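You operate a simulated robot arm through the tools that you are given. There is no shell and no other tool. Be economical: measure what you need, move in short steps, check, and stop when the job is done.

You run a simulated two-armed robot. Do the job below in one go: nothing can be reset, and whatever is moved stays where it is left.

JOB
Switch off the red hand lamp and carry it in the blue tray to the trolley, using both hands.
Fine: raise the trolley's guard rail afterwards.

It is judged by the outcome, as a careful person would: the job done as asked, and still so three seconds after it is handed in. It fails if anything else is knocked over, pushed out of place, dropped, spilled or broken.

ROBOT AND FRAMES
Two 7-joint arms with two-finger parallel grippers on one trunk, on a base that drives. Base frame: it is fixed to the floor where the robot stands at the start and does not move with it; the origin is under the middle of the robot, x ahead of it, y to its left, z up; the surface under the hand at the start is at about z = 0.88. Readings come in m, degrees, newtons and seconds.
The left shoulder is at the start at [0.06, 0.144, 0.926], the right one opposite. With the tool pointing down near the work surface each hand reaches from about 0.3 to 0.72 m from the robot's upright axis, wherever it stands, measured 20 degrees to its own side. Places, roughly: blue tray [0.6, 0.3, 0.9]; red hand lamp switch [0.5, -0.1, 0.9]; top of the trolley [-1.1, 0.1, 0.8]; trolley guard rail [-0.8, 0.1, 0.8]. Payload 1.57 kg a hand.
The tool frame of a hand sits at the grasp point between the pads (the TCP): z along the fingers, y along the line on which they close. The tips reach 0.03 m beyond it. The gripper opens to 0.11 m. The fingers are 0.024 m wide and 0.012 m thick; the gripper's body (0.048 by 0.112 m) begins 0.078 m behind the TCP.
Orientation is that of the tool frame in the base frame, as a unit quaternion [w, x, y, z]. With the fingers straight down and closing along the base's y, the tool's x points along the base's -x, its y along +y and its z along -z.

CONTROLS
- The arms move only by the tool apply_moves. It takes "left_targets", "right_targets" or both (then of equal length, played together; a hand with none holds still); each is a list of rows, each a list of 7 numbers: the turn, a rotation vector about the tool's x, y, z in degrees, then the shift along the tool's x, y, z in mm, then the closure in counts, from 0 (fully open) to 255 (shut). In form: [[wx, wy, wz, tx, ty, tz, hand], ...]. A call has 1 to 20 rows; each row is the pose to reach, as a shift and turn from the pose commanded when the call began, along the tool's axes at that moment. A row lasts 0.2 s, in which the tool goes at most 0.05 m and 8.6 degrees; a call with a longer step from one row to the next is refused whole, and so is a gripper value outside its range. A pose out of reach is approached as far as the arm can. The call stops where the force on the tool passes 90 N (or 10 N more than at its start, if that is more) or the arm is blocked; 0.2 s more then pass. Each finger travels about 0.045 m/s and halts on what it meets, pressing with about 37 N; the grip force reading is that of the motor and also rises with nothing between the fingers. The clock runs only during rows and for 0.2 s after the last one: add rows that repeat a pose to give the fingers time. It gives the time, the measured TCP pose, the force on the tool (base axes), the opening and the grip force at its end, in the units of the frame above (readings bear some noise), with the torque about the TCP (base axes, N m) and any sound that the robot's microphone picked up.
- Cameras (640 x 400 px; columns grow to the right, rows downward): "scene" is now at [-0.0166, 0.065, 1.5332]; the picture's right is [0.99, -0.17, 0.00], its down [-0.15, -0.86, -0.49] and it looks along [0.08, 0.48, -0.87] (base axes); focal length 214 px, centre (320, 200). "left" rides on the left gripper at [0.07, -0.016, -0.141] in its tool frame; the picture's right is [0.23, 0.97, 0.00], its down [-0.86, 0.20, -0.48] and it looks along [-0.47, 0.11, 0.88] (tool axes); focal length 222 px, centre (320, 200). "right" rides on the right gripper at [0.07, 0.016, -0.141] in its tool frame; the picture's right is [-0.23, 0.97, 0.00], its down [-0.86, -0.20, -0.48] and it looks along [-0.47, -0.11, 0.88] (tool axes); focal length 222 px, centre (320, 200). There is no depth. A picture from a camera that has moved, and an enlarged one, comes with that camera's place and axes in the base frame and with its lens. The place of the scene camera against the robot may be out by one fixed shift of up to 0.018 m in any direction.
- grab_frame(camera): a new picture of that camera. The clock stands still meanwhile.
- move_column(by): slides the trunk up (or, below 0, down) by that many m; the arms and the scene camera ride with it, the base frame stays. It gives what a move gives, with no picture.
- base_move(legs): drives the robot by 1 to 6 legs, each [ahead, left, turn to the left] in m, m and degrees, along the robot's own axes; the way and the turn of a leg run together, so that a leg with both is an arc; at most 1.5 m and 180 degrees a leg. The arms and the cameras ride along, it lands a little off, and it stops where it bumps. It gives what a move gives.
- turn_head(pan, tilt): turns the head with the scene camera to pan (to the left, within 86 degrees either way) and tilt (down, from -29 to 69), counted from straight ahead of the robot. It gives what a move gives.
- zoom(camera, box): a new picture of the part [left, top, right, bottom] of that camera's present view, enlarged. The clock stands still meanwhile.
- hand_in(): hands the job in; it is judged then, once.

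Go step by step. Nothing tells you exact positions but the pictures and the camera data: compare them with the known pose of the tool, close in by small moves and look again before you grip or let go. The budget is 120 turns and 92 pictures, counting those below and the enlarged ones. Unless the task says otherwise, let go and move clear before handing in, and close with one line.

The tools are called after "Call:" as a command line: name --argument value ..., lists and objects as JSON in quotes. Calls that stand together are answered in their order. apply_moves: Moves the arms, as the interface text tells. Its arguments: {"type":"object","properties":{"left_targets":{"type":"array","items":{"type":"array","items":{"type":"number"}}},"right_targets":{"type":"array","items":{"type":"array","items":{"type":"number"}}}},"required":[]} The other tools are called the same way: move_column (by) slides the trunk up or down; base_move (legs) drives the base; turn_head (pan, tilt) turns the head that bears the scene camera; grab_frame (camera) takes a picture; zoom (camera, box) takes an enlarged picture of a part of a camera's view; hand_in () hands the job in.

At the start:

```text
t: 0.0
left_tcp_pos: [0.3183, 0.4917, 1.0005]
left_ee_rot: [0.0, 0.0, 1.0, 0.001]
left_force: [-0.4, 0.4, 0.2]
left_torque: [-0.02, 0.04, 0.01]
left_width: 0.1101
left_grasp_force: 0.1
right_tcp_pos: [0.3917, 0.0087, 0.9995]
right_ee_rot: [0.0, 0.0, 1.0, 0.0]
right_force: [0.6, -0.4, -0.7]
right_torque: [0.04, 0.04, -0.02]
right_width: 0.1099
right_grasp_force: 0.1
trunk travel left (down, up): [-0.525, 0.065]
robot x, y, heading: [-0.0, 0.0002, -0.1]
head pan, tilt: [80.3, 60.5]
```

scene: 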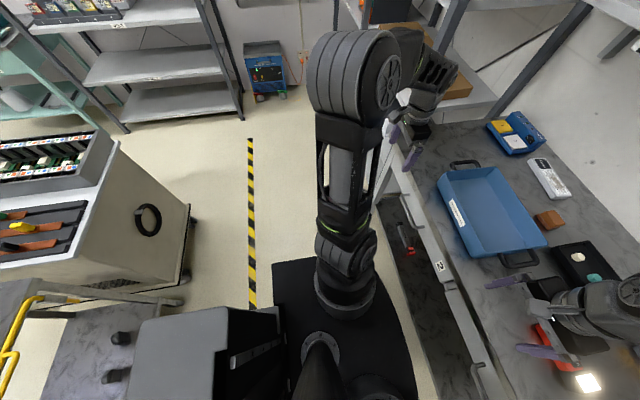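
right: 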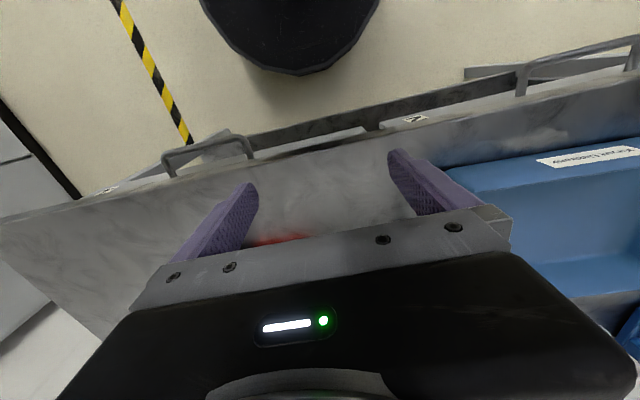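
left: 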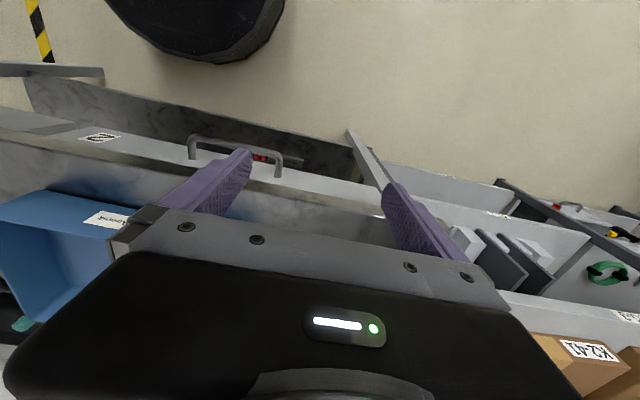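

I see the blue tray on the bench ahead-left, with the red lamp lit under the right hand. I'll turn the head to look at the work surface.

Call:
turn_head --pan 0 --tilt 55

Call:
grab_frame --camera "scene"

```text
t: 1.5
left_tcp_pos: [0.3186, 0.4927, 1.0008]
left_ee_rot: [0.0, 0.0, 1.0, 0.0]
left_force: [0.2, -0.2, 0.3]
left_torque: [-0.03, 0.02, -0.01]
left_width: 0.1098
left_grasp_force: 0.1
right_tcp_pos: [0.3905, 0.0081, 1.0006]
right_ee_rot: [0.0, 0.0, 1.0, 0.0]
right_force: [-0.4, 0.1, -1.1]
right_torque: [-0.01, 0.03, 0.03]
right_width: 0.11
right_grasp_force: 0.1
trunk travel left (down, up): [-0.525, 0.065]
robot x, y, heading: [0.0024, -0.0001, -0.1]
head pan, tilt: [0.0, 55.0]
```

```text
88 pictures are left
camera scene: at [0.0443, 0.0, 1.5398], right [0.0, -1.0, 0.0], down [-0.82, 0.0, -0.57], along [0.57, 0.0, -0.82], focal length 214 px, centre (320, 200)
```

scene: 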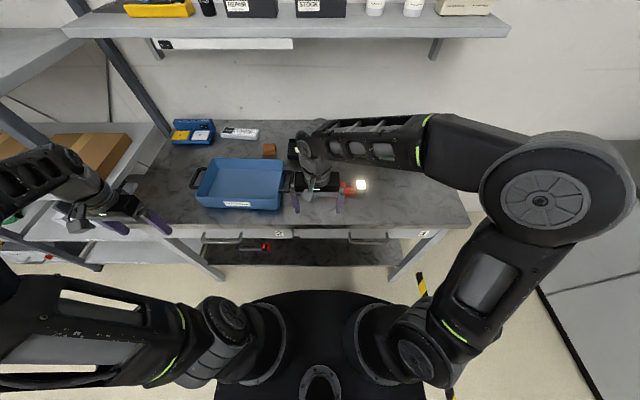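

The right hand hides the lamp. I'll move it up and to the right.

Call:
apply_moves --right_targets '[[0, 0, 0, 0, 0, -45, 0], [0, 0, 0, 0, 0, -90, 0], [0, 0, 0, 0, -45, -100, 0], [0, 0, 0, 0, -90, -100, 0], [0, 0, 0, 10, -135, -100, 0], [0, 0, 0, 20, -180, -100, 0], [0, 0, 0, 30, -225, -100, 0], [0, 0, 0, 40, -270, -100, 0], [0, 0, 0, 50, -310, -100, 0]]'

Call:
grab_frame --camera "scene"

Call:
zoom --camera "scene" --box '[160, 100, 480, 300]'

Call:
grab_frame --camera "right"

```text
t: 3.5
left_tcp_pos: [0.3181, 0.4921, 1.0005]
left_ee_rot: [0.0, 0.001, 1.0, -0.001]
left_force: [0.5, 0.0, 0.3]
left_torque: [0.01, -0.01, 0.0]
left_width: 0.11
left_grasp_force: 0.0
right_tcp_pos: [0.3367, -0.3023, 1.098]
right_ee_rot: [0.0, -0.001, 1.0, 0.001]
right_force: [0.0, 0.5, -0.3]
right_torque: [-0.01, 0.0, 0.0]
right_width: 0.1101
right_grasp_force: 0.0
trunk travel left (down, up): [-0.525, 0.065]
robot x, y, heading: [-0.0021, -0.0024, -0.0]
head pan, tilt: [0.0, 55.0]
```

```text
87 pictures are left
camera scene: at [0.0438, -0.0005, 1.5398], right [0.0, -1.0, 0.0], down [-0.82, 0.0, -0.57], along [0.57, 0.0, -0.82], focal length 214 px, centre (320, 200)
```

scene: 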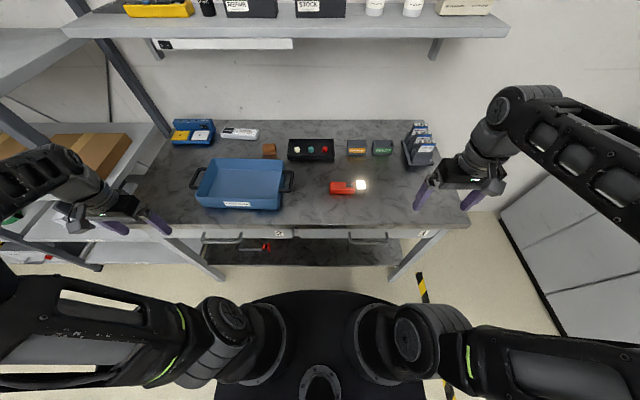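

```text
2.00 times, centred on (320, 200) of scene
camera zoom: at [0.0438, -0.0005, 1.5398], right [0.0, -1.0, 0.0], down [-0.82, 0.0, -0.57], along [0.57, 0.0, -0.82], focal length 429 px, centre (320, 200)
```

zoom: 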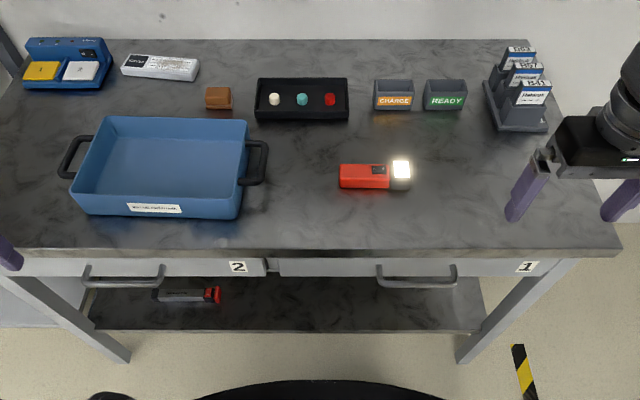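

```text
85 pictures are left
camera right: at [0.2683, -0.2862, 1.2394], right [0.23, 0.97, 0.0], down [0.86, -0.2, 0.48], along [0.47, -0.11, -0.88], focal length 222 px, centre (320, 200)
```

right: 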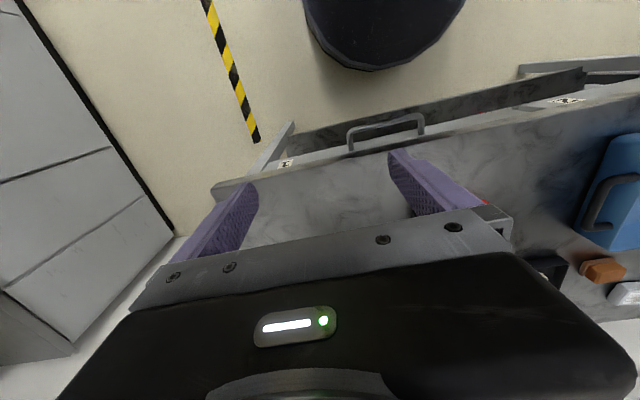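

The lamp lies at about [0.54, -0.10] with its light head to the right. I'll look closely at its switch and at the tray.

Call:
zoom --camera "scene" --box '[320, 170, 384, 210]'

Call:
zoom --camera "scene" --box '[176, 140, 304, 220]'

```text
10.00 times, centred on (352, 190) of scene
camera zoom: at [0.0438, -0.0005, 1.5398], right [0.0, -1.0, 0.0], down [-0.82, 0.0, -0.57], along [0.57, 0.0, -0.82], focal length 2145 px, centre (0, 300)
```

zoom: 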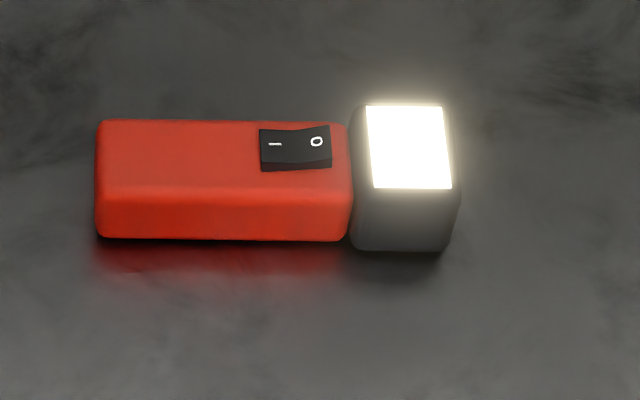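

```text
5.00 times, centred on (240, 180) of scene
camera zoom: at [0.0438, -0.0005, 1.5398], right [0.0, -1.0, 0.0], down [-0.82, 0.0, -0.57], along [0.57, 0.0, -0.82], focal length 1072 px, centre (720, 300)
```

zoom: 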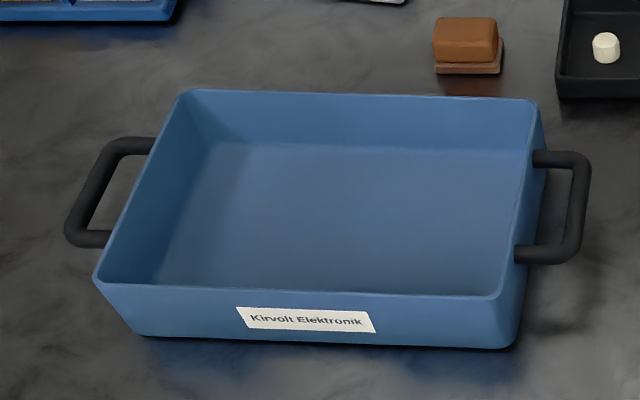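

The rocker's O end is the raised one, at about [0.552, -0.119, 0.917]. I'll place the right hand so that its left finger is above that end, then check.

Call:
apply_moves --right_targets '[[0, 0, 0, -36, 20, 0, 0], [0, 0, 0, -72, 40, 10, 0], [0, 0, 0, -108, 60, 20, 0], [0, 0, 0, -144, 80, 40, 0], [0, 0, 0, -180, 100, 70, 0], [0, 0, 0, -215, 120, 98, 0], [0, 0, 0, -215, 120, 118, 0], [0, 0, 0, -215, 120, 118, 0]]'

Call:
grab_frame --camera "right"

Call:
zoom --camera "scene" --box '[304, 150, 432, 230]'

```text
refused: row 5 steps farther than a row can; nothing moved
```

```text
82 pictures are left
camera right: at [0.2683, -0.2862, 1.2394], right [0.23, 0.97, 0.0], down [0.86, -0.2, 0.48], along [0.47, -0.11, -0.88], focal length 222 px, centre (320, 200)
```

right: 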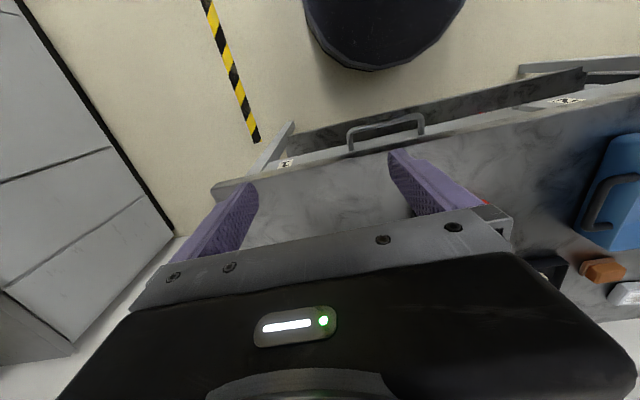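

```text
5.00 times, centred on (368, 190) of scene
camera zoom: at [0.0438, -0.0005, 1.5398], right [0.0, -1.0, 0.0], down [-0.82, 0.0, -0.57], along [0.57, 0.0, -0.82], focal length 1072 px, centre (80, 250)
```

zoom: 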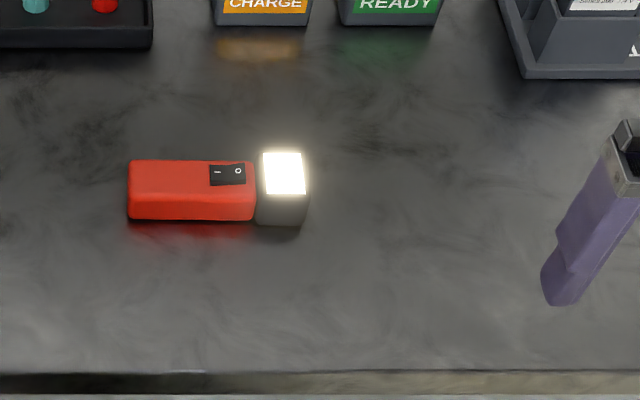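

Comparing the finger tip with the picture, the scene camera is about 8 mm off sideways and 12 mm along its down axis. I'll approach with shorter steps.

Call:
apply_moves --right_targets '[[0, 0, 0, -34, 22, 5, 0], [0, 0, 0, -68, 44, 15, 0], [0, 0, 0, -102, 66, 30, 0], [0, 0, 0, -136, 88, 50, 0], [0, 0, 0, -170, 110, 70, 0], [0, 0, 0, -202, 130, 90, 0], [0, 0, 0, -202, 130, 115, 0], [0, 0, 0, -202, 130, 115, 0]]'

Call:
zoom --camera "scene" --box '[304, 150, 432, 230]'

Call:
grab_frame --camera "right"

```text
t: 5.3
left_tcp_pos: [0.3175, 0.4922, 0.9995]
left_ee_rot: [0.0, 0.0, 1.0, 0.0]
left_force: [0.2, -0.6, 0.1]
left_torque: [-0.01, -0.02, 0.01]
left_width: 0.1097
left_grasp_force: 0.1
right_tcp_pos: [0.5409, -0.1721, 0.9855]
right_ee_rot: [0.0, 0.0, 1.0, 0.0]
right_force: [-0.5, -0.7, -0.8]
right_torque: [0.01, 0.0, 0.03]
right_width: 0.1098
right_grasp_force: 0.1
trunk travel left (down, up): [-0.525, 0.065]
robot x, y, heading: [-0.0011, 0.0014, 0.1]
head pan, tilt: [0.0, 55.0]
```

```text
5.00 times, centred on (368, 190) of scene
camera zoom: at [0.0444, 0.0001, 1.5398], right [0.0, -1.0, 0.0], down [-0.82, 0.0, -0.57], along [0.57, 0.0, -0.82], focal length 1072 px, centre (80, 250)
```

zoom: 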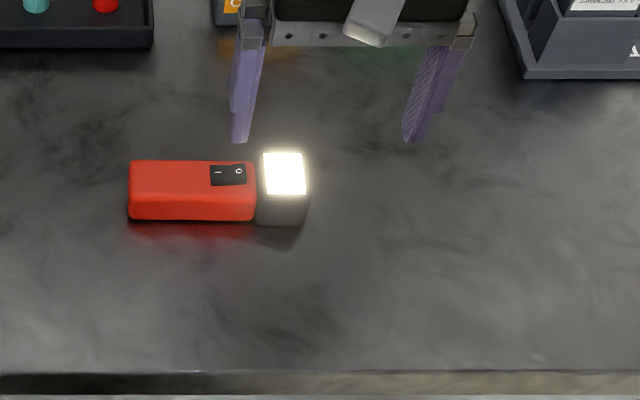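

```text
79 pictures are left
camera right: at [0.4729, -0.1554, 1.1265], right [0.23, 0.97, 0.0], down [0.85, -0.2, 0.48], along [0.47, -0.11, -0.88], focal length 222 px, centre (320, 200)
```

right: 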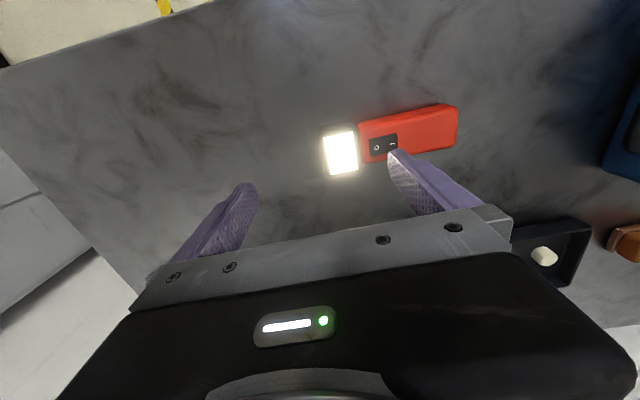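

The wrist camera puts O at about [0.541, -0.117], so the finger needs to go about 8 mm to the right. I'll shift it and lower it gently.

Call:
apply_moves --right_targets '[[0, 0, 0, 0, -8, 0, 0], [0, 0, 0, 0, -8, 15, 0], [0, 0, 0, 0, -8, 28, 0], [0, 0, 0, 0, -8, 33, 0], [0, 0, 0, 0, -8, 33, 0]]'

Call:
zoom --camera "scene" --box '[320, 170, 384, 210]'

Call:
zoom --camera "right" --box '[300, 90, 460, 190]'

```text
t: 6.5
left_tcp_pos: [0.3175, 0.4923, 1.0003]
left_ee_rot: [0.001, 0.0, 1.0, 0.0]
left_force: [0.4, -1.0, 0.4]
left_torque: [0.0, 0.01, 0.04]
left_width: 0.1101
left_grasp_force: 0.1
right_tcp_pos: [0.5426, -0.1794, 0.9514]
right_ee_rot: [-0.001, 0.0, 1.0, 0.0]
right_force: [0.6, -0.3, 0.8]
right_torque: [-0.01, 0.01, -0.01]
right_width: 0.1099
right_grasp_force: 0.0
trunk travel left (down, up): [-0.525, 0.065]
robot x, y, heading: [0.0019, -0.0021, 0.1]
head pan, tilt: [0.0, 55.0]
```

```text
10.00 times, centred on (352, 190) of scene
camera zoom: at [0.0443, -0.0002, 1.5398], right [0.0, -1.0, 0.0], down [-0.82, 0.0, -0.57], along [0.57, 0.0, -0.82], focal length 2145 px, centre (0, 300)
```

zoom: 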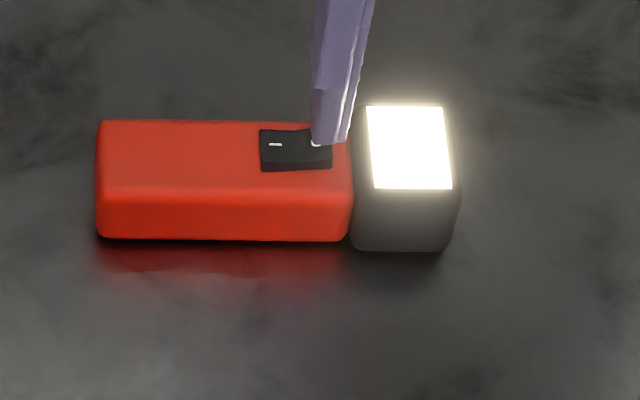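

```text
4.00 times, centred on (380, 140) of right
camera zoom: at [0.4737, -0.1639, 1.0934], right [0.23, 0.97, 0.0], down [0.86, -0.2, 0.48], along [0.47, -0.11, -0.88], focal length 888 px, centre (80, 440)
```

zoom: 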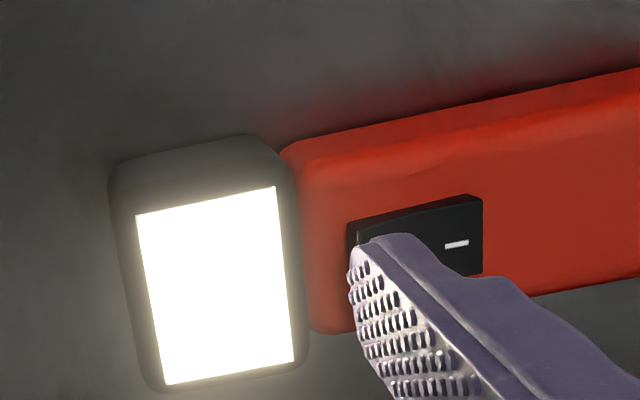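

The tip stands at the O end, slightly far in x. I'll pull it 5 mm nearer and press down in small steps.

Call:
apply_moves --right_targets '[[0, 0, 0, 5, 0, 0, 0], [0, 0, 0, 5, 0, 2, 0], [0, 0, 0, 5, 0, 4, 0], [0, 0, 0, 5, 0, 6, 0], [0, 0, 0, 5, 0, 6, 0]]'

Call:
zoom --camera "right" --box '[300, 90, 460, 190]'

```text
t: 7.7
left_tcp_pos: [0.3188, 0.4925, 1.0008]
left_ee_rot: [-0.001, 0.0, 1.0, -0.001]
left_force: [-0.5, -0.5, 0.1]
left_torque: [-0.01, -0.02, 0.01]
left_width: 0.11
left_grasp_force: 0.1
right_tcp_pos: [0.537, -0.1815, 0.9463]
right_ee_rot: [0.001, 0.001, 1.0, -0.001]
right_force: [0.1, -1.0, 6.4]
right_torque: [0.42, -0.04, 0.03]
right_width: 0.1092
right_grasp_force: 0.1
trunk travel left (down, up): [-0.525, 0.065]
robot x, y, heading: [-0.0001, 0.0004, 0.2]
head pan, tilt: [0.0, 55.0]
heard: click
```

```text
4.00 times, centred on (380, 140) of right
camera zoom: at [0.4686, -0.1647, 1.0881], right [0.23, 0.97, 0.0], down [0.85, -0.2, 0.48], along [0.47, -0.11, -0.88], focal length 888 px, centre (80, 440)
```

zoom: 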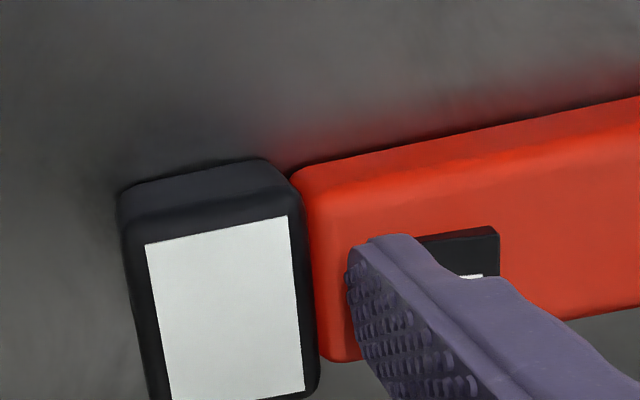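

The lamp clicked off and its face is dark. I'll lift, turn the right hand 90° so its fingers close across the lamp body, and move over it.

Call:
apply_moves --right_targets '[[0, 0, 0, 0, 0, -40, 0], [0, 0, 0, 0, 0, -80, 0], [0, 0, -8, 0, 10, -80, 0], [0, 0, -16, 0, 20, -80, 0], [0, 0, -24, 0, 30, -80, 0], [0, 0, -32, 0, 40, -80, 0], [0, 0, -40, 0, 50, -80, 0], [0, 0, -48, 0, 60, -80, 0], [0, 0, -56, -2, 70, -80, 0], [0, 0, -64, -3, 80, -80, 0], [0, 0, -72, -3, 90, -80, 0], [0, 0, -80, -3, 96, -80, 0], [0, 0, -88, -3, 96, -80, 0], [0, 0, -90, -3, 96, -80, 0], [0, 0, -90, -3, 96, -65, 0], [0, 0, -90, -3, 96, -65, 0]]'

Call:
grab_frame --camera "right"

Call:
zoom --camera "scene" --box '[304, 150, 432, 230]'

```text
t: 11.1
left_tcp_pos: [0.3175, 0.4925, 0.9997]
left_ee_rot: [0.001, 0.001, 1.0, 0.0]
left_force: [0.0, 0.3, -0.7]
left_torque: [0.02, 0.03, -0.01]
left_width: 0.1098
left_grasp_force: 0.1
right_tcp_pos: [0.5407, -0.0852, 1.0118]
right_ee_rot: [0.0, -0.707, 0.707, 0.0]
right_force: [-0.2, -0.1, 0.6]
right_torque: [-0.02, 0.0, 0.02]
right_width: 0.1099
right_grasp_force: 0.1
trunk travel left (down, up): [-0.525, 0.065]
robot x, y, heading: [-0.005, -0.0034, 0.2]
head pan, tilt: [0.0, 55.0]
```

```text
75 pictures are left
camera right: at [0.5251, -0.1553, 1.1528], right [-0.97, 0.23, 0.0], down [0.2, 0.86, 0.48], along [0.11, 0.47, -0.88], focal length 222 px, centre (320, 200)
```

right: 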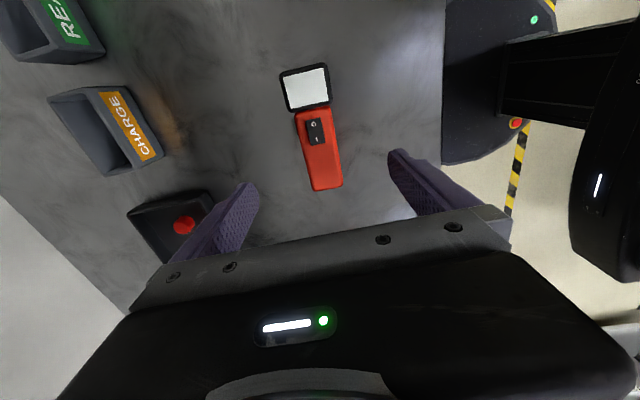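

```text
5.00 times, centred on (368, 190) of scene
camera zoom: at [0.0442, -0.0001, 1.5398], right [0.0, -1.0, 0.0], down [-0.82, 0.0, -0.57], along [0.57, 0.0, -0.82], focal length 1072 px, centre (80, 250)
```

zoom: 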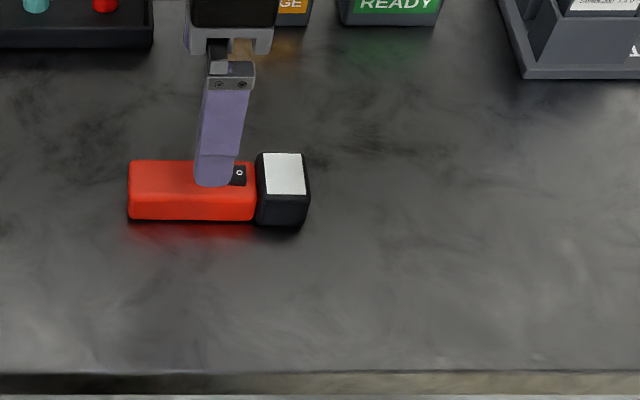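

The lamp body runs y -0.045 to -0.131 at x ≈ 0.54, and the hand is centred over it. I'll descend and grip.

Call:
apply_moves --right_targets '[[0, 0, 0, 0, 0, 40, 0], [0, 0, 0, 0, 0, 70, 0], [0, 0, 0, 0, 0, 85, 0], [0, 0, 0, 0, 0, 93, 0], [0, 0, 0, 0, 0, 93, 0]]'

Call:
grab_frame --camera "right"

Call:
zoom --camera "scene" --box '[304, 150, 432, 230]'

```text
t: 12.3
left_tcp_pos: [0.3181, 0.4925, 0.9995]
left_ee_rot: [0.0, 0.0, 1.0, 0.001]
left_force: [-0.3, -0.1, -0.1]
left_torque: [0.03, 0.01, 0.02]
left_width: 0.11
left_grasp_force: 0.1
right_tcp_pos: [0.5395, -0.0853, 0.9181]
right_ee_rot: [0.0, -0.707, 0.707, 0.0]
right_force: [-0.3, -0.2, -0.3]
right_torque: [-0.01, 0.0, -0.01]
right_width: 0.11
right_grasp_force: 0.0
trunk travel left (down, up): [-0.525, 0.065]
robot x, y, heading: [0.0016, 0.0011, 0.0]
head pan, tilt: [0.0, 55.0]
```

```text
73 pictures are left
camera right: at [0.5246, -0.155, 1.0588], right [-0.97, 0.23, 0.0], down [0.2, 0.86, 0.48], along [0.11, 0.47, -0.88], focal length 222 px, centre (320, 200)
```

right: 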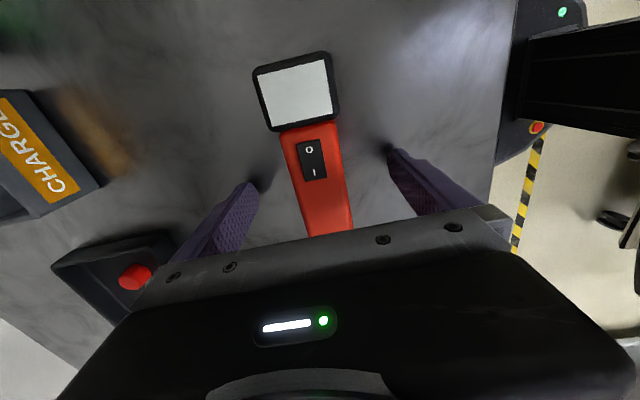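

```text
5.00 times, centred on (368, 190) of scene
camera zoom: at [0.0443, -0.0001, 1.5398], right [0.0, -1.0, 0.0], down [-0.82, 0.0, -0.57], along [0.57, 0.0, -0.82], focal length 1072 px, centre (80, 250)
```

zoom: 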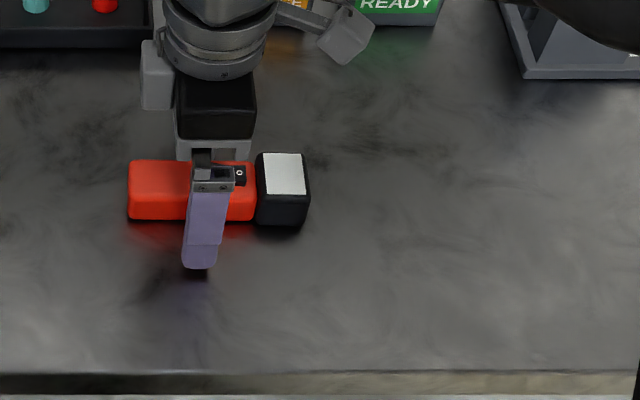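

The fingers straddle the body with clearance on both sides. I'll close the grip.

Call:
apply_moves --right_targets '[[0, 0, 0, 0, 0, 0, 100], [0, 0, 0, 0, 0, 0, 160], [0, 0, 0, 0, 0, 0, 220], [0, 0, 0, 0, 0, 0, 220], [0, 0, 0, 0, 0, 0, 220], [0, 0, 0, 0, 0, 0, 220], [0, 0, 0, 0, 0, 0, 220]]'

```text
t: 13.9
left_tcp_pos: [0.3179, 0.4916, 0.9991]
left_ee_rot: [0.001, 0.0, 1.0, 0.0]
left_force: [-0.4, -0.5, -0.4]
left_torque: [0.02, -0.02, 0.0]
left_width: 0.11
left_grasp_force: 0.0
right_tcp_pos: [0.5389, -0.0842, 0.9174]
right_ee_rot: [0.0, -0.707, 0.707, 0.0]
right_force: [-0.2, -0.4, 0.7]
right_torque: [-0.06, 0.05, -0.07]
right_width: 0.0393
right_grasp_force: 37.3
trunk travel left (down, up): [-0.525, 0.065]
robot x, y, heading: [-0.0036, 0.0055, -0.1]
head pan, tilt: [0.0, 55.0]
```

Gripped at 39 mm width. I'll lift it and carry it over the tray.

Call:
apply_moves --right_targets '[[0, 0, 0, 0, 0, -20, 220], [0, 0, 0, 0, 0, -60, 220], [0, 0, 0, 0, 0, -100, 220], [0, 0, 0, 0, 0, -140, 220], [0, 0, 0, -40, 0, -140, 220], [0, 0, 0, -80, 0, -140, 220], [0, 0, 0, -120, 0, -140, 220], [0, 0, 0, -160, -2, -140, 220], [0, 0, 0, -200, -4, -140, 220], [0, 0, 0, -240, -6, -140, 220], [0, 0, 0, -280, -8, -140, 220], [0, 0, 0, -320, -10, -140, 220], [0, 0, 0, -355, -11, -140, 220], [0, 0, 0, -355, -11, -140, 220]]'

Call:
zoom --camera "scene" --box '[160, 125, 320, 225]'

Call:
grab_frame --camera "right"

```text
t: 16.9
left_tcp_pos: [0.3105, 0.4938, 1.002]
left_ee_rot: [0.004, -0.001, 1.0, 0.0]
left_force: [-1.9, 0.0, -0.2]
left_torque: [-0.03, -0.18, -0.01]
left_width: 0.1099
left_grasp_force: 0.0
right_tcp_pos: [0.4759, 0.1703, 0.9876]
right_ee_rot: [0.005, -0.706, 0.708, -0.001]
right_force: [-2.5, 0.4, -0.9]
right_torque: [0.03, -0.17, 0.0]
right_width: 0.0393
right_grasp_force: 37.1
right hand out of reach, approached as far as the arm can: row 7, 8, 9, 10, 11, 12, 13, 14
trunk travel left (down, up): [-0.525, 0.065]
robot x, y, heading: [-0.0013, -0.003, 0.2]
head pan, tilt: [0.0, 55.0]
```

```text
4.00 times, centred on (240, 175) of scene
camera zoom: at [0.034, 0.001, 1.5402], right [0.0, -1.0, 0.0], down [-0.81, 0.0, -0.58], along [0.58, 0.0, -0.81], focal length 858 px, centre (640, 300)
```

zoom: 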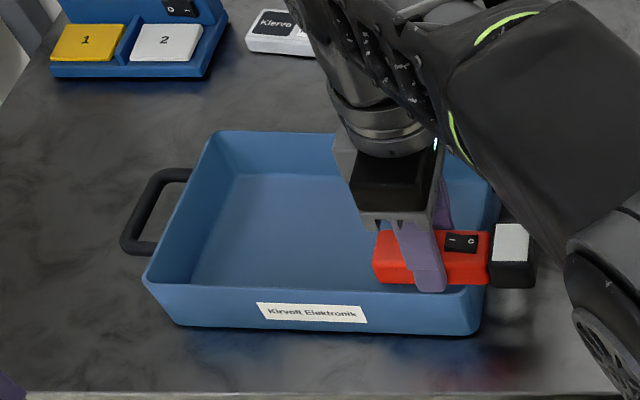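

```text
70 pictures are left
camera right: at [0.4589, 0.0995, 1.1285], right [-0.97, 0.23, -0.01], down [0.2, 0.85, 0.48], along [0.12, 0.47, -0.87], focal length 222 px, centre (320, 200)
```

right: 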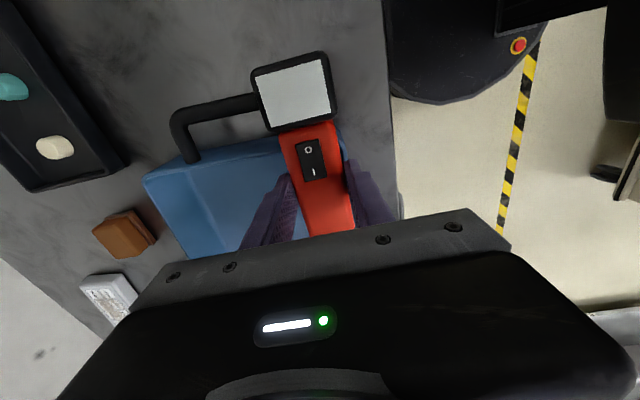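

The target was out of the right arm's reach and the hand sagged near the tray's rim. I'll go up and back to the right first.

Call:
apply_moves --right_targets '[[0, 0, 0, 30, 0, -30, 220], [0, 0, 0, 70, 0, -40, 220], [0, 0, 0, 110, 0, -40, 220], [0, 0, 0, 150, 0, -40, 220], [0, 0, 0, 190, 0, -40, 220], [0, 0, 0, 220, 0, -40, 220], [0, 0, 0, 220, 0, -40, 220]]'

Call:
grab_frame --camera "scene"

```text
t: 18.5
left_tcp_pos: [0.3173, 0.4926, 0.9994]
left_ee_rot: [0.001, 0.0, 1.0, 0.001]
left_force: [0.4, -0.2, -0.1]
left_torque: [0.01, 0.0, 0.02]
left_width: 0.1097
left_grasp_force: 0.1
right_tcp_pos: [0.4801, -0.0476, 1.0242]
right_ee_rot: [0.001, -0.707, 0.707, 0.001]
right_force: [0.1, 0.4, -2.3]
right_torque: [0.05, -0.03, -0.01]
right_width: 0.0394
right_grasp_force: 36.8
trunk travel left (down, up): [-0.525, 0.065]
robot x, y, heading: [0.0013, 0.001, -0.2]
head pan, tilt: [0.0, 55.0]
```

```text
69 pictures are left
camera scene: at [0.0444, 0.0002, 1.5398], right [0.0, -1.0, 0.0], down [-0.82, 0.0, -0.57], along [0.57, 0.0, -0.82], focal length 214 px, centre (320, 200)
```

scene: 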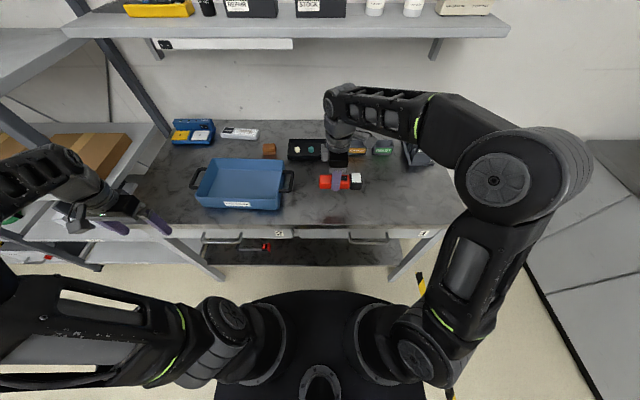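

The tray is untouched and the lamp is still held. I'll raise both hands, bring the left hand in, then drive left so the tray is centred in front.

Call:
apply_moves --left_targets '[[0, 0, 0, 0, -30, -20, 0], [0, 0, 0, 0, -70, -40, 0], [0, 0, 0, 0, -110, -60, 0], [0, 0, 0, 0, -150, -80, 0], [0, 0, 0, 0, -190, -80, 0], [0, 0, 0, 0, -220, -80, 0], [0, 0, 0, 0, -220, -80, 0]]' --right_targets '[[0, 0, 0, 0, 0, -20, 220], [0, 0, 0, 0, 0, -40, 220], [0, 0, 0, 0, 0, -60, 220], [0, 0, 0, 0, 0, -60, 220], [0, 0, 0, 0, 0, -60, 220], [0, 0, 0, 0, 0, -60, 220], [0, 0, 0, 0, 0, -60, 220]]'

Call:
base_move --legs '[[0, 0.28, 0]]'

Call:
grab_frame --camera "scene"

```text
t: 20.1
left_tcp_pos: [0.3195, 0.2709, 1.0797]
left_ee_rot: [0.0, 0.0, 1.0, 0.0]
left_force: [0.5, -0.1, 0.2]
left_torque: [0.06, -0.03, 0.02]
left_width: 0.1102
left_grasp_force: 0.0
right_tcp_pos: [0.4794, -0.047, 1.0841]
right_ee_rot: [0.0, 0.707, -0.707, 0.0]
right_force: [0.0, -0.3, -1.8]
right_torque: [0.06, -0.01, 0.01]
right_width: 0.0394
right_grasp_force: 37.3
trunk travel left (down, up): [-0.525, 0.065]
robot x, y, heading: [0.0005, -0.0012, 0.0]
head pan, tilt: [0.0, 55.0]
```

```text
t: 22.1
left_tcp_pos: [0.3193, 0.5445, 1.0784]
left_ee_rot: [0.0, 0.0, 1.0, -0.001]
left_force: [0.1, -0.1, -0.3]
left_torque: [-0.05, 0.01, -0.01]
left_width: 0.11
left_grasp_force: 0.0
right_tcp_pos: [0.479, 0.2273, 1.0844]
right_ee_rot: [0.0, 0.707, -0.707, 0.0]
right_force: [-0.4, 0.4, -1.6]
right_torque: [0.02, -0.03, -0.01]
right_width: 0.0394
right_grasp_force: 37.2
trunk travel left (down, up): [-0.525, 0.065]
robot x, y, heading: [-0.0048, 0.2759, -0.1]
head pan, tilt: [0.0, 55.0]
```

```text
68 pictures are left
camera scene: at [0.0445, 0.2742, 1.5398], right [0.0, -1.0, 0.0], down [-0.82, 0.0, -0.57], along [0.57, 0.0, -0.82], focal length 214 px, centre (320, 200)
```

scene: 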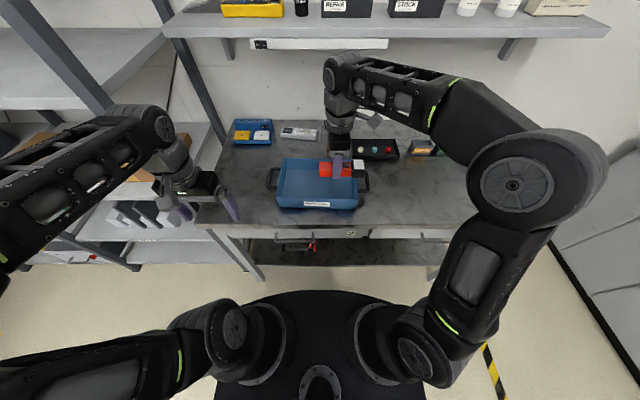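

The robot is now centred on the tray with the lamp over it. I'll zoom in to fix the tray's position.

Call:
zoom --camera "scene" --box '[240, 130, 400, 230]'

Call:
grab_frame --camera "right"

```text
4.00 times, centred on (320, 180) of scene
camera zoom: at [0.0445, 0.2742, 1.5398], right [0.0, -1.0, 0.0], down [-0.82, 0.0, -0.57], along [0.57, 0.0, -0.82], focal length 858 px, centre (320, 280)
```

zoom: 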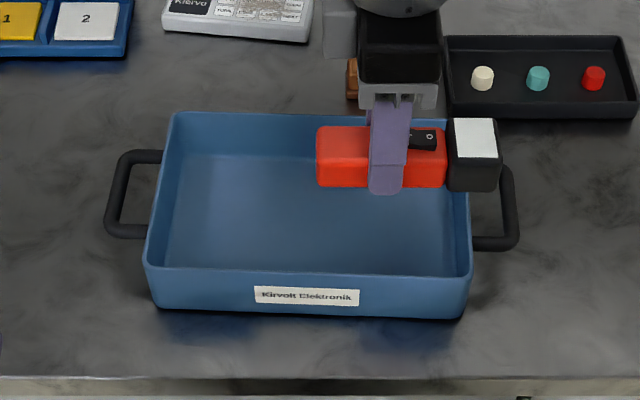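

```text
66 pictures are left
camera right: at [0.4635, 0.1576, 1.226], right [-0.97, 0.23, 0.0], down [0.2, 0.86, 0.48], along [0.11, 0.47, -0.88], focal length 222 px, centre (320, 200)
```

right: 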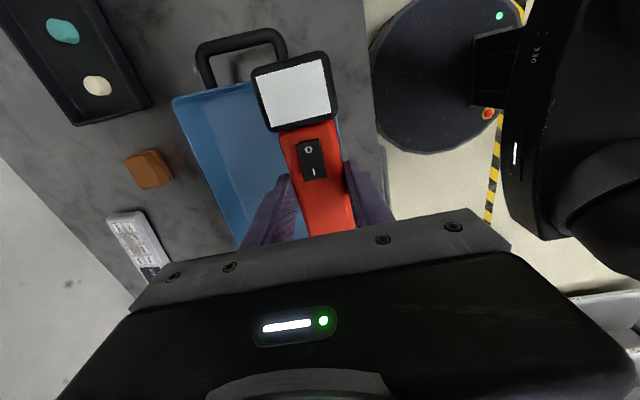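

The tray spans x ≈ 0.454–0.646 and y ≈ 0.14–0.43, with its floor clear. I'll take the lamp to [0.55, 0.272] and lower it.

Call:
apply_moves --right_targets '[[0, 0, 0, -20, -35, 0, 220], [0, 0, 0, -45, -71, 0, 220], [0, 0, 0, -45, -71, 30, 220], [0, 0, 0, -45, -71, 60, 220], [0, 0, 0, -45, -71, 90, 220], [0, 0, 0, -45, -71, 90, 220]]'

Call:
zoom --camera "scene" --box '[240, 130, 400, 230]'

Call:
grab_frame --camera "right"

```text
t: 23.5
left_tcp_pos: [0.3181, 0.5441, 1.0793]
left_ee_rot: [0.0, 0.0, 1.0, 0.0]
left_force: [0.4, 0.3, 1.1]
left_torque: [-0.01, 0.0, 0.0]
left_width: 0.1098
left_grasp_force: 0.1
right_tcp_pos: [0.5488, 0.2723, 0.9939]
right_ee_rot: [0.0, 0.707, -0.707, 0.0]
right_force: [-0.4, -0.4, -1.8]
right_torque: [0.03, 0.03, -0.02]
right_width: 0.0392
right_grasp_force: 36.8
right hand out of reach, approached as far as the arm can: row 2
trunk travel left (down, up): [-0.525, 0.065]
robot x, y, heading: [-0.0014, 0.2738, 0.2]
head pan, tilt: [0.0, 55.0]
```

```text
4.00 times, centred on (320, 180) of scene
camera zoom: at [0.0439, 0.2727, 1.5399], right [0.0, -1.0, 0.0], down [-0.82, 0.0, -0.57], along [0.57, 0.0, -0.82], focal length 858 px, centre (320, 280)
```

zoom: 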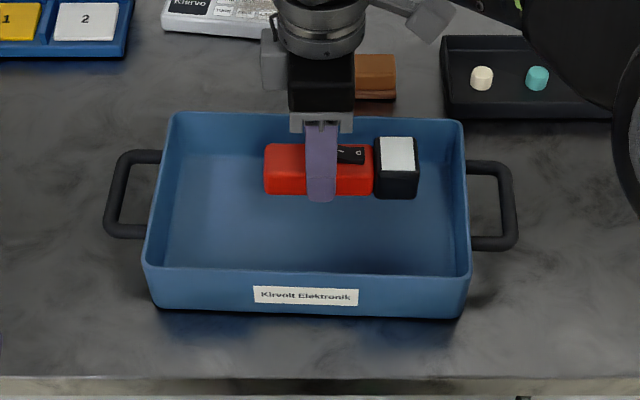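

```text
64 pictures are left
camera right: at [0.5335, 0.202, 1.1349], right [-0.97, 0.23, 0.0], down [0.2, 0.85, 0.48], along [0.11, 0.47, -0.88], focal length 222 px, centre (320, 200)
```

right: 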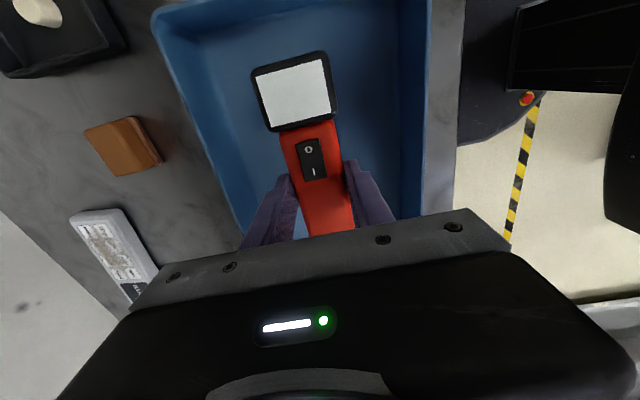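

The lamp is roughly central above the tray floor. I'll lower it until it touches.

Call:
apply_moves --right_targets '[[0, 0, 0, 0, 0, 25, 220], [0, 0, 0, 0, 0, 50, 220], [0, 0, 0, 0, 0, 62, 220], [0, 0, 0, 0, 0, 66, 220], [0, 0, 0, 0, 0, 68, 220], [0, 0, 0, 0, 0, 70, 220], [0, 0, 0, 0, 0, 70, 220]]'

Call:
grab_frame --camera "right"

```text
t: 25.1
left_tcp_pos: [0.3193, 0.5429, 1.0795]
left_ee_rot: [-0.001, 0.0, 1.0, 0.0]
left_force: [-0.4, -0.6, 0.6]
left_torque: [0.03, -0.04, -0.02]
left_width: 0.1098
left_grasp_force: 0.1
right_tcp_pos: [0.5504, 0.2717, 0.9233]
right_ee_rot: [0.0, 0.707, -0.707, 0.0]
right_force: [0.3, 0.1, -1.6]
right_torque: [0.03, 0.01, -0.01]
right_width: 0.0392
right_grasp_force: 37.0
trunk travel left (down, up): [-0.525, 0.065]
robot x, y, heading: [-0.0014, 0.2738, -0.1]
head pan, tilt: [0.0, 55.0]
```

```text
63 pictures are left
camera right: at [0.5349, 0.2018, 1.0654], right [-0.97, 0.23, 0.0], down [0.2, 0.85, 0.48], along [0.11, 0.47, -0.88], focal length 222 px, centre (320, 200)
```

right: 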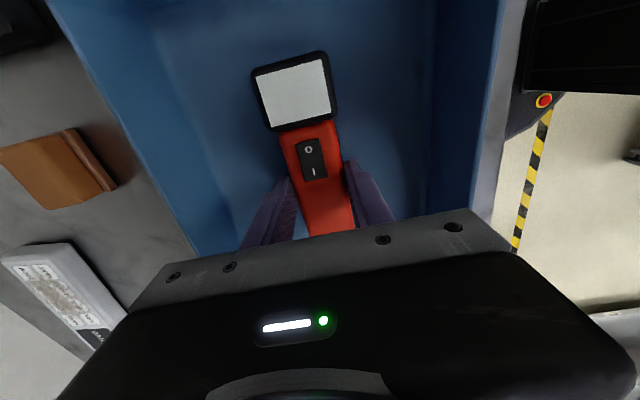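

No contact yet (the weight of the lamp is still on the hand). I'll go down in millimetre steps.

Call:
apply_moves --right_targets '[[0, 0, 0, 0, 0, 1.5, 220], [0, 0, 0, 0, 0, 3, 220], [0, 0, 0, 0, 0, 3, 220]]'

```text
t: 25.9
left_tcp_pos: [0.318, 0.5445, 1.0797]
left_ee_rot: [0.0, 0.001, 1.0, 0.001]
left_force: [0.0, -0.1, 0.1]
left_torque: [0.01, 0.02, -0.01]
left_width: 0.1102
left_grasp_force: 0.0
right_tcp_pos: [0.5498, 0.2716, 0.9223]
right_ee_rot: [0.001, -0.707, 0.707, -0.001]
right_force: [2.8, -0.2, 11.6]
right_torque: [-1.15, -0.03, 0.19]
right_width: 0.0393
right_grasp_force: 37.0
trunk travel left (down, up): [-0.525, 0.065]
robot x, y, heading: [0.0044, 0.2751, 0.1]
head pan, tilt: [0.0, 55.0]
```

The lamp rests on the tray floor. I'll ease off 2 mm, open part way and lift clear.

Call:
apply_moves --right_targets '[[0, 0, 0, 0, 0, -2, 220], [0, 0, 0, 0, 0, -2, 90], [0, 0, 0, 0, 0, -2, 90], [0, 0, 0, 0, 0, -2, 90], [0, 0, 0, 0, 0, -20, 90], [0, 0, 0, 0, 0, -60, 90], [0, 0, 0, 0, 0, -100, 90], [0, 0, 0, 0, 0, -130, 90], [0, 0, 0, 0, 0, -130, 90]]'

Call:
zoom --camera "scene" --box '[240, 130, 400, 230]'

```text
t: 27.9
left_tcp_pos: [0.3194, 0.5445, 1.0804]
left_ee_rot: [-0.001, 0.0, 1.0, 0.0]
left_force: [1.5, 0.9, 0.0]
left_torque: [-0.03, 0.01, 0.02]
left_width: 0.11
left_grasp_force: 0.2
right_tcp_pos: [0.5501, 0.2707, 1.0513]
right_ee_rot: [0.0, 0.707, -0.707, 0.0]
right_force: [0.2, -0.6, -0.3]
right_torque: [0.04, -0.01, -0.01]
right_width: 0.0713
right_grasp_force: 0.0
trunk travel left (down, up): [-0.525, 0.065]
robot x, y, heading: [0.0021, 0.2737, -0.1]
head pan, tilt: [0.0, 55.0]
```

```text
4.00 times, centred on (320, 180) of scene
camera zoom: at [0.0448, 0.2725, 1.5398], right [0.0, -1.0, 0.0], down [-0.82, 0.0, -0.57], along [0.57, 0.0, -0.82], focal length 858 px, centre (320, 280)
```

zoom: 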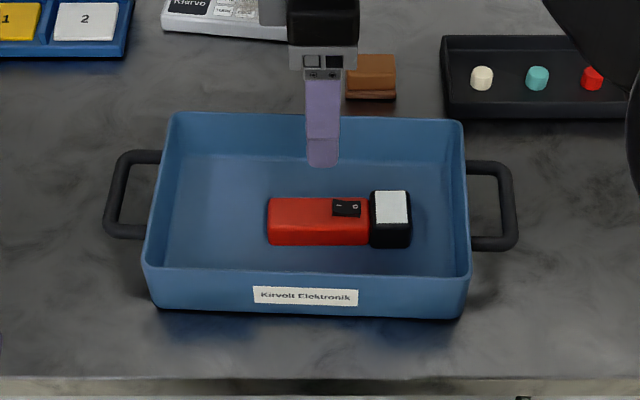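

The lamp lies in the tray with its switch at O. Before lifting, I'll survey the trolley and route behind me.

Call:
turn_head --pan 86 --tilt 30

Call:
grab_frame --camera "scene"

Call:
turn_head --pan -86 --tilt 35

Call:
grab_frame --camera "scene"

```text
t: 29.5
left_tcp_pos: [0.3193, 0.5442, 1.0794]
left_ee_rot: [-0.001, 0.0, 1.0, 0.0]
left_force: [-0.7, 0.0, 0.1]
left_torque: [0.04, 0.03, 0.0]
left_width: 0.11
left_grasp_force: 0.0
right_tcp_pos: [0.5515, 0.2707, 1.0521]
right_ee_rot: [0.0, -0.707, 0.707, 0.0]
right_force: [-0.3, -0.4, 0.3]
right_torque: [0.02, 0.0, 0.01]
right_width: 0.0712
right_grasp_force: 0.0
trunk travel left (down, up): [-0.525, 0.065]
robot x, y, heading: [-0.0018, 0.2724, 0.3]
head pan, tilt: [85.9, 30.0]
```

```text
61 pictures are left
camera scene: at [-0.0213, 0.3632, 1.5758], right [1.0, -0.07, 0.0], down [-0.04, -0.5, -0.87], along [0.06, 0.86, -0.5], focal length 214 px, centre (320, 200)
```

scene: 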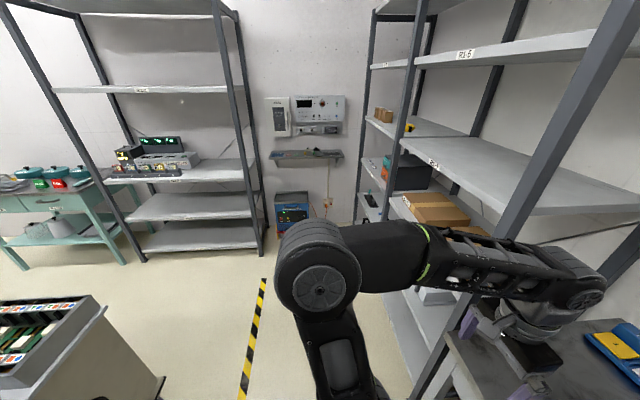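

```text
t: 32.1
left_tcp_pos: [0.3188, 0.5439, 1.0789]
left_ee_rot: [0.0, 0.0, 1.0, 0.0]
left_force: [-0.1, 0.4, -0.7]
left_torque: [-0.01, 0.01, -0.03]
left_width: 0.1101
left_grasp_force: 0.0
right_tcp_pos: [0.5508, 0.2711, 1.0514]
right_ee_rot: [0.0, 0.708, -0.707, -0.001]
right_force: [-0.1, 0.3, -1.5]
right_torque: [0.02, -0.01, -0.04]
right_width: 0.0712
right_grasp_force: 0.1
trunk travel left (down, up): [-0.525, 0.065]
robot x, y, heading: [-0.0015, 0.2734, -0.0]
head pan, tilt: [-85.9, 35.0]
```

```text
60 pictures are left
camera scene: at [-0.0215, 0.1852, 1.5681], right [-1.0, -0.07, 0.0], down [-0.04, 0.57, -0.82], along [0.06, -0.82, -0.57], focal length 214 px, centre (320, 200)
```

scene: 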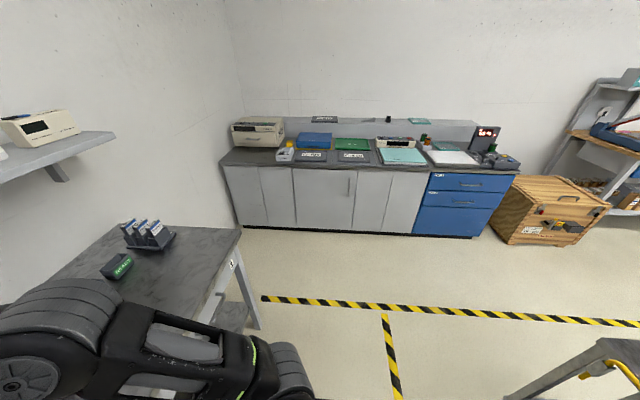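

The right side is open floor; the trolley is behind on the right. Now I'll turn the head back, and place both hands high over the tray handles.

Call:
turn_head --pan 0 --tilt 55

Call:
apply_moves --right_targets '[[0, 0, 8, 15, 0, -8, 90], [0, 0, 16, 30, 0, -8, 90], [0, 0, 24, 45, 0, -8, 60], [0, 0, 32, 60, 0, -8, 30], [0, 0, 40, 75, 0, -8, 0], [0, 0, 48, 90, 0, -8, 0], [0, 0, 56, 105, 0, -8, 0], [0, 0, 64, 120, 0, -8, 0], [0, 0, 72, 135, 0, -8, 0], [0, 0, 80, 150, 0, -8, 0], [0, 0, 88, 166, 0, -8, 0], [0, 0, 90, 166, 0, -8, 0], [0, 0, 90, 166, 0, -8, 0]]' --left_targets '[[0, 0, 0, 0, 0, 0, 0], [0, 0, 0, -20, -7, 0, 0], [0, 0, 0, -45, -15, 0, 0], [0, 0, 0, -70, -24, 0, 0], [0, 0, 0, -95, -33, 0, 0], [0, 0, 0, -120, -41, 0, 0], [0, 0, 0, -145, -50, 0, 0], [0, 0, 0, -170, -58, 0, 0], [0, 0, 0, -195, -66, 10, 0], [0, 0, 0, -215, -72, 20, 0], [0, 0, 0, -231, -78, 20, 0], [0, 0, 0, -231, -78, 20, 0], [0, 0, 0, -231, -78, 20, 0]]'

Call:
grab_frame --camera "left"

Call:
grab_frame --camera "right"

Call:
zoom --camera "scene" --box '[224, 120, 416, 240]'

```text
t: 33.7
left_tcp_pos: [0.3192, 0.5449, 1.0795]
left_ee_rot: [-0.001, 0.0, 1.0, 0.0]
left_force: [0.1, 0.3, 0.4]
left_torque: [0.01, 0.0, 0.01]
left_width: 0.1099
left_grasp_force: 0.1
right_tcp_pos: [0.5515, 0.2711, 1.0503]
right_ee_rot: [0.001, -0.707, 0.707, 0.0]
right_force: [-1.0, -0.2, 0.4]
right_torque: [0.0, 0.03, -0.01]
right_width: 0.0713
right_grasp_force: 0.1
trunk travel left (down, up): [-0.525, 0.065]
robot x, y, heading: [-0.0024, 0.2727, -0.3]
head pan, tilt: [0.0, 55.0]
```

```text
t: 36.5
left_tcp_pos: [0.5491, 0.4653, 1.0592]
left_ee_rot: [-0.001, 0.001, 1.0, 0.001]
left_force: [-0.3, 0.0, -0.4]
left_torque: [-0.02, 0.01, 0.01]
left_width: 0.11
left_grasp_force: 0.1
right_tcp_pos: [0.5496, 0.1061, 1.0592]
right_ee_rot: [0.0, 0.001, 1.0, 0.001]
right_force: [0.5, -0.3, -0.6]
right_torque: [0.03, 0.0, -0.01]
right_width: 0.1098
right_grasp_force: 0.0
trunk travel left (down, up): [-0.525, 0.065]
robot x, y, heading: [0.0, 0.2744, 0.3]
head pan, tilt: [0.0, 55.0]
```

```text
59 pictures are left
camera left: at [0.4792, 0.4493, 1.2008], right [-0.23, 0.97, 0.0], down [0.86, 0.2, 0.48], along [0.47, 0.11, -0.88], focal length 222 px, centre (320, 200)
```

left: 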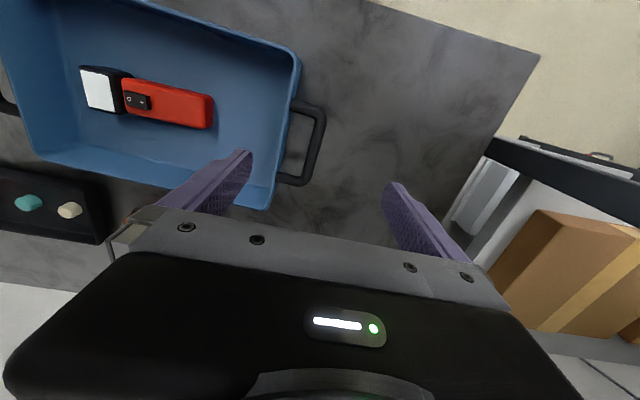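

```text
58 pictures are left
camera right: at [0.4812, 0.1215, 1.2011], right [0.23, 0.97, 0.0], down [0.85, -0.2, 0.48], along [0.47, -0.11, -0.88], focal length 222 px, centre (320, 200)
```

right: 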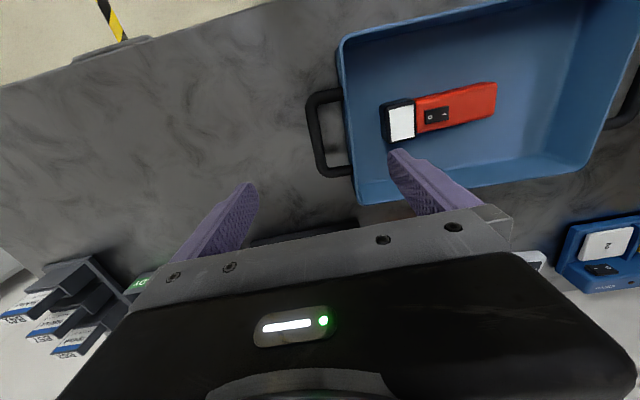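

```text
3.33 times, centred on (320, 180) of scene
camera zoom: at [0.0445, 0.2728, 1.5398], right [0.0, -1.0, 0.0], down [-0.82, 0.0, -0.57], along [0.57, 0.0, -0.82], focal length 715 px, centre (320, 267)
```

zoom: 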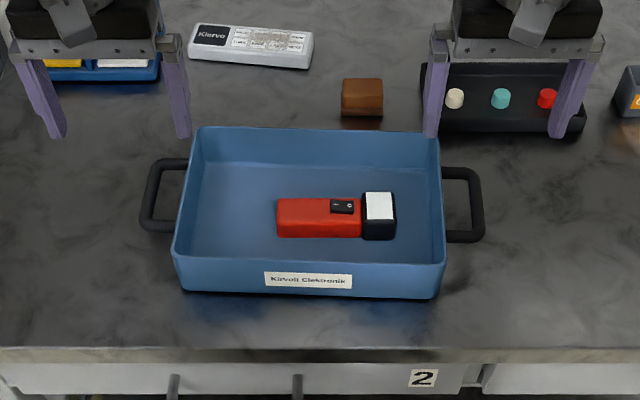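

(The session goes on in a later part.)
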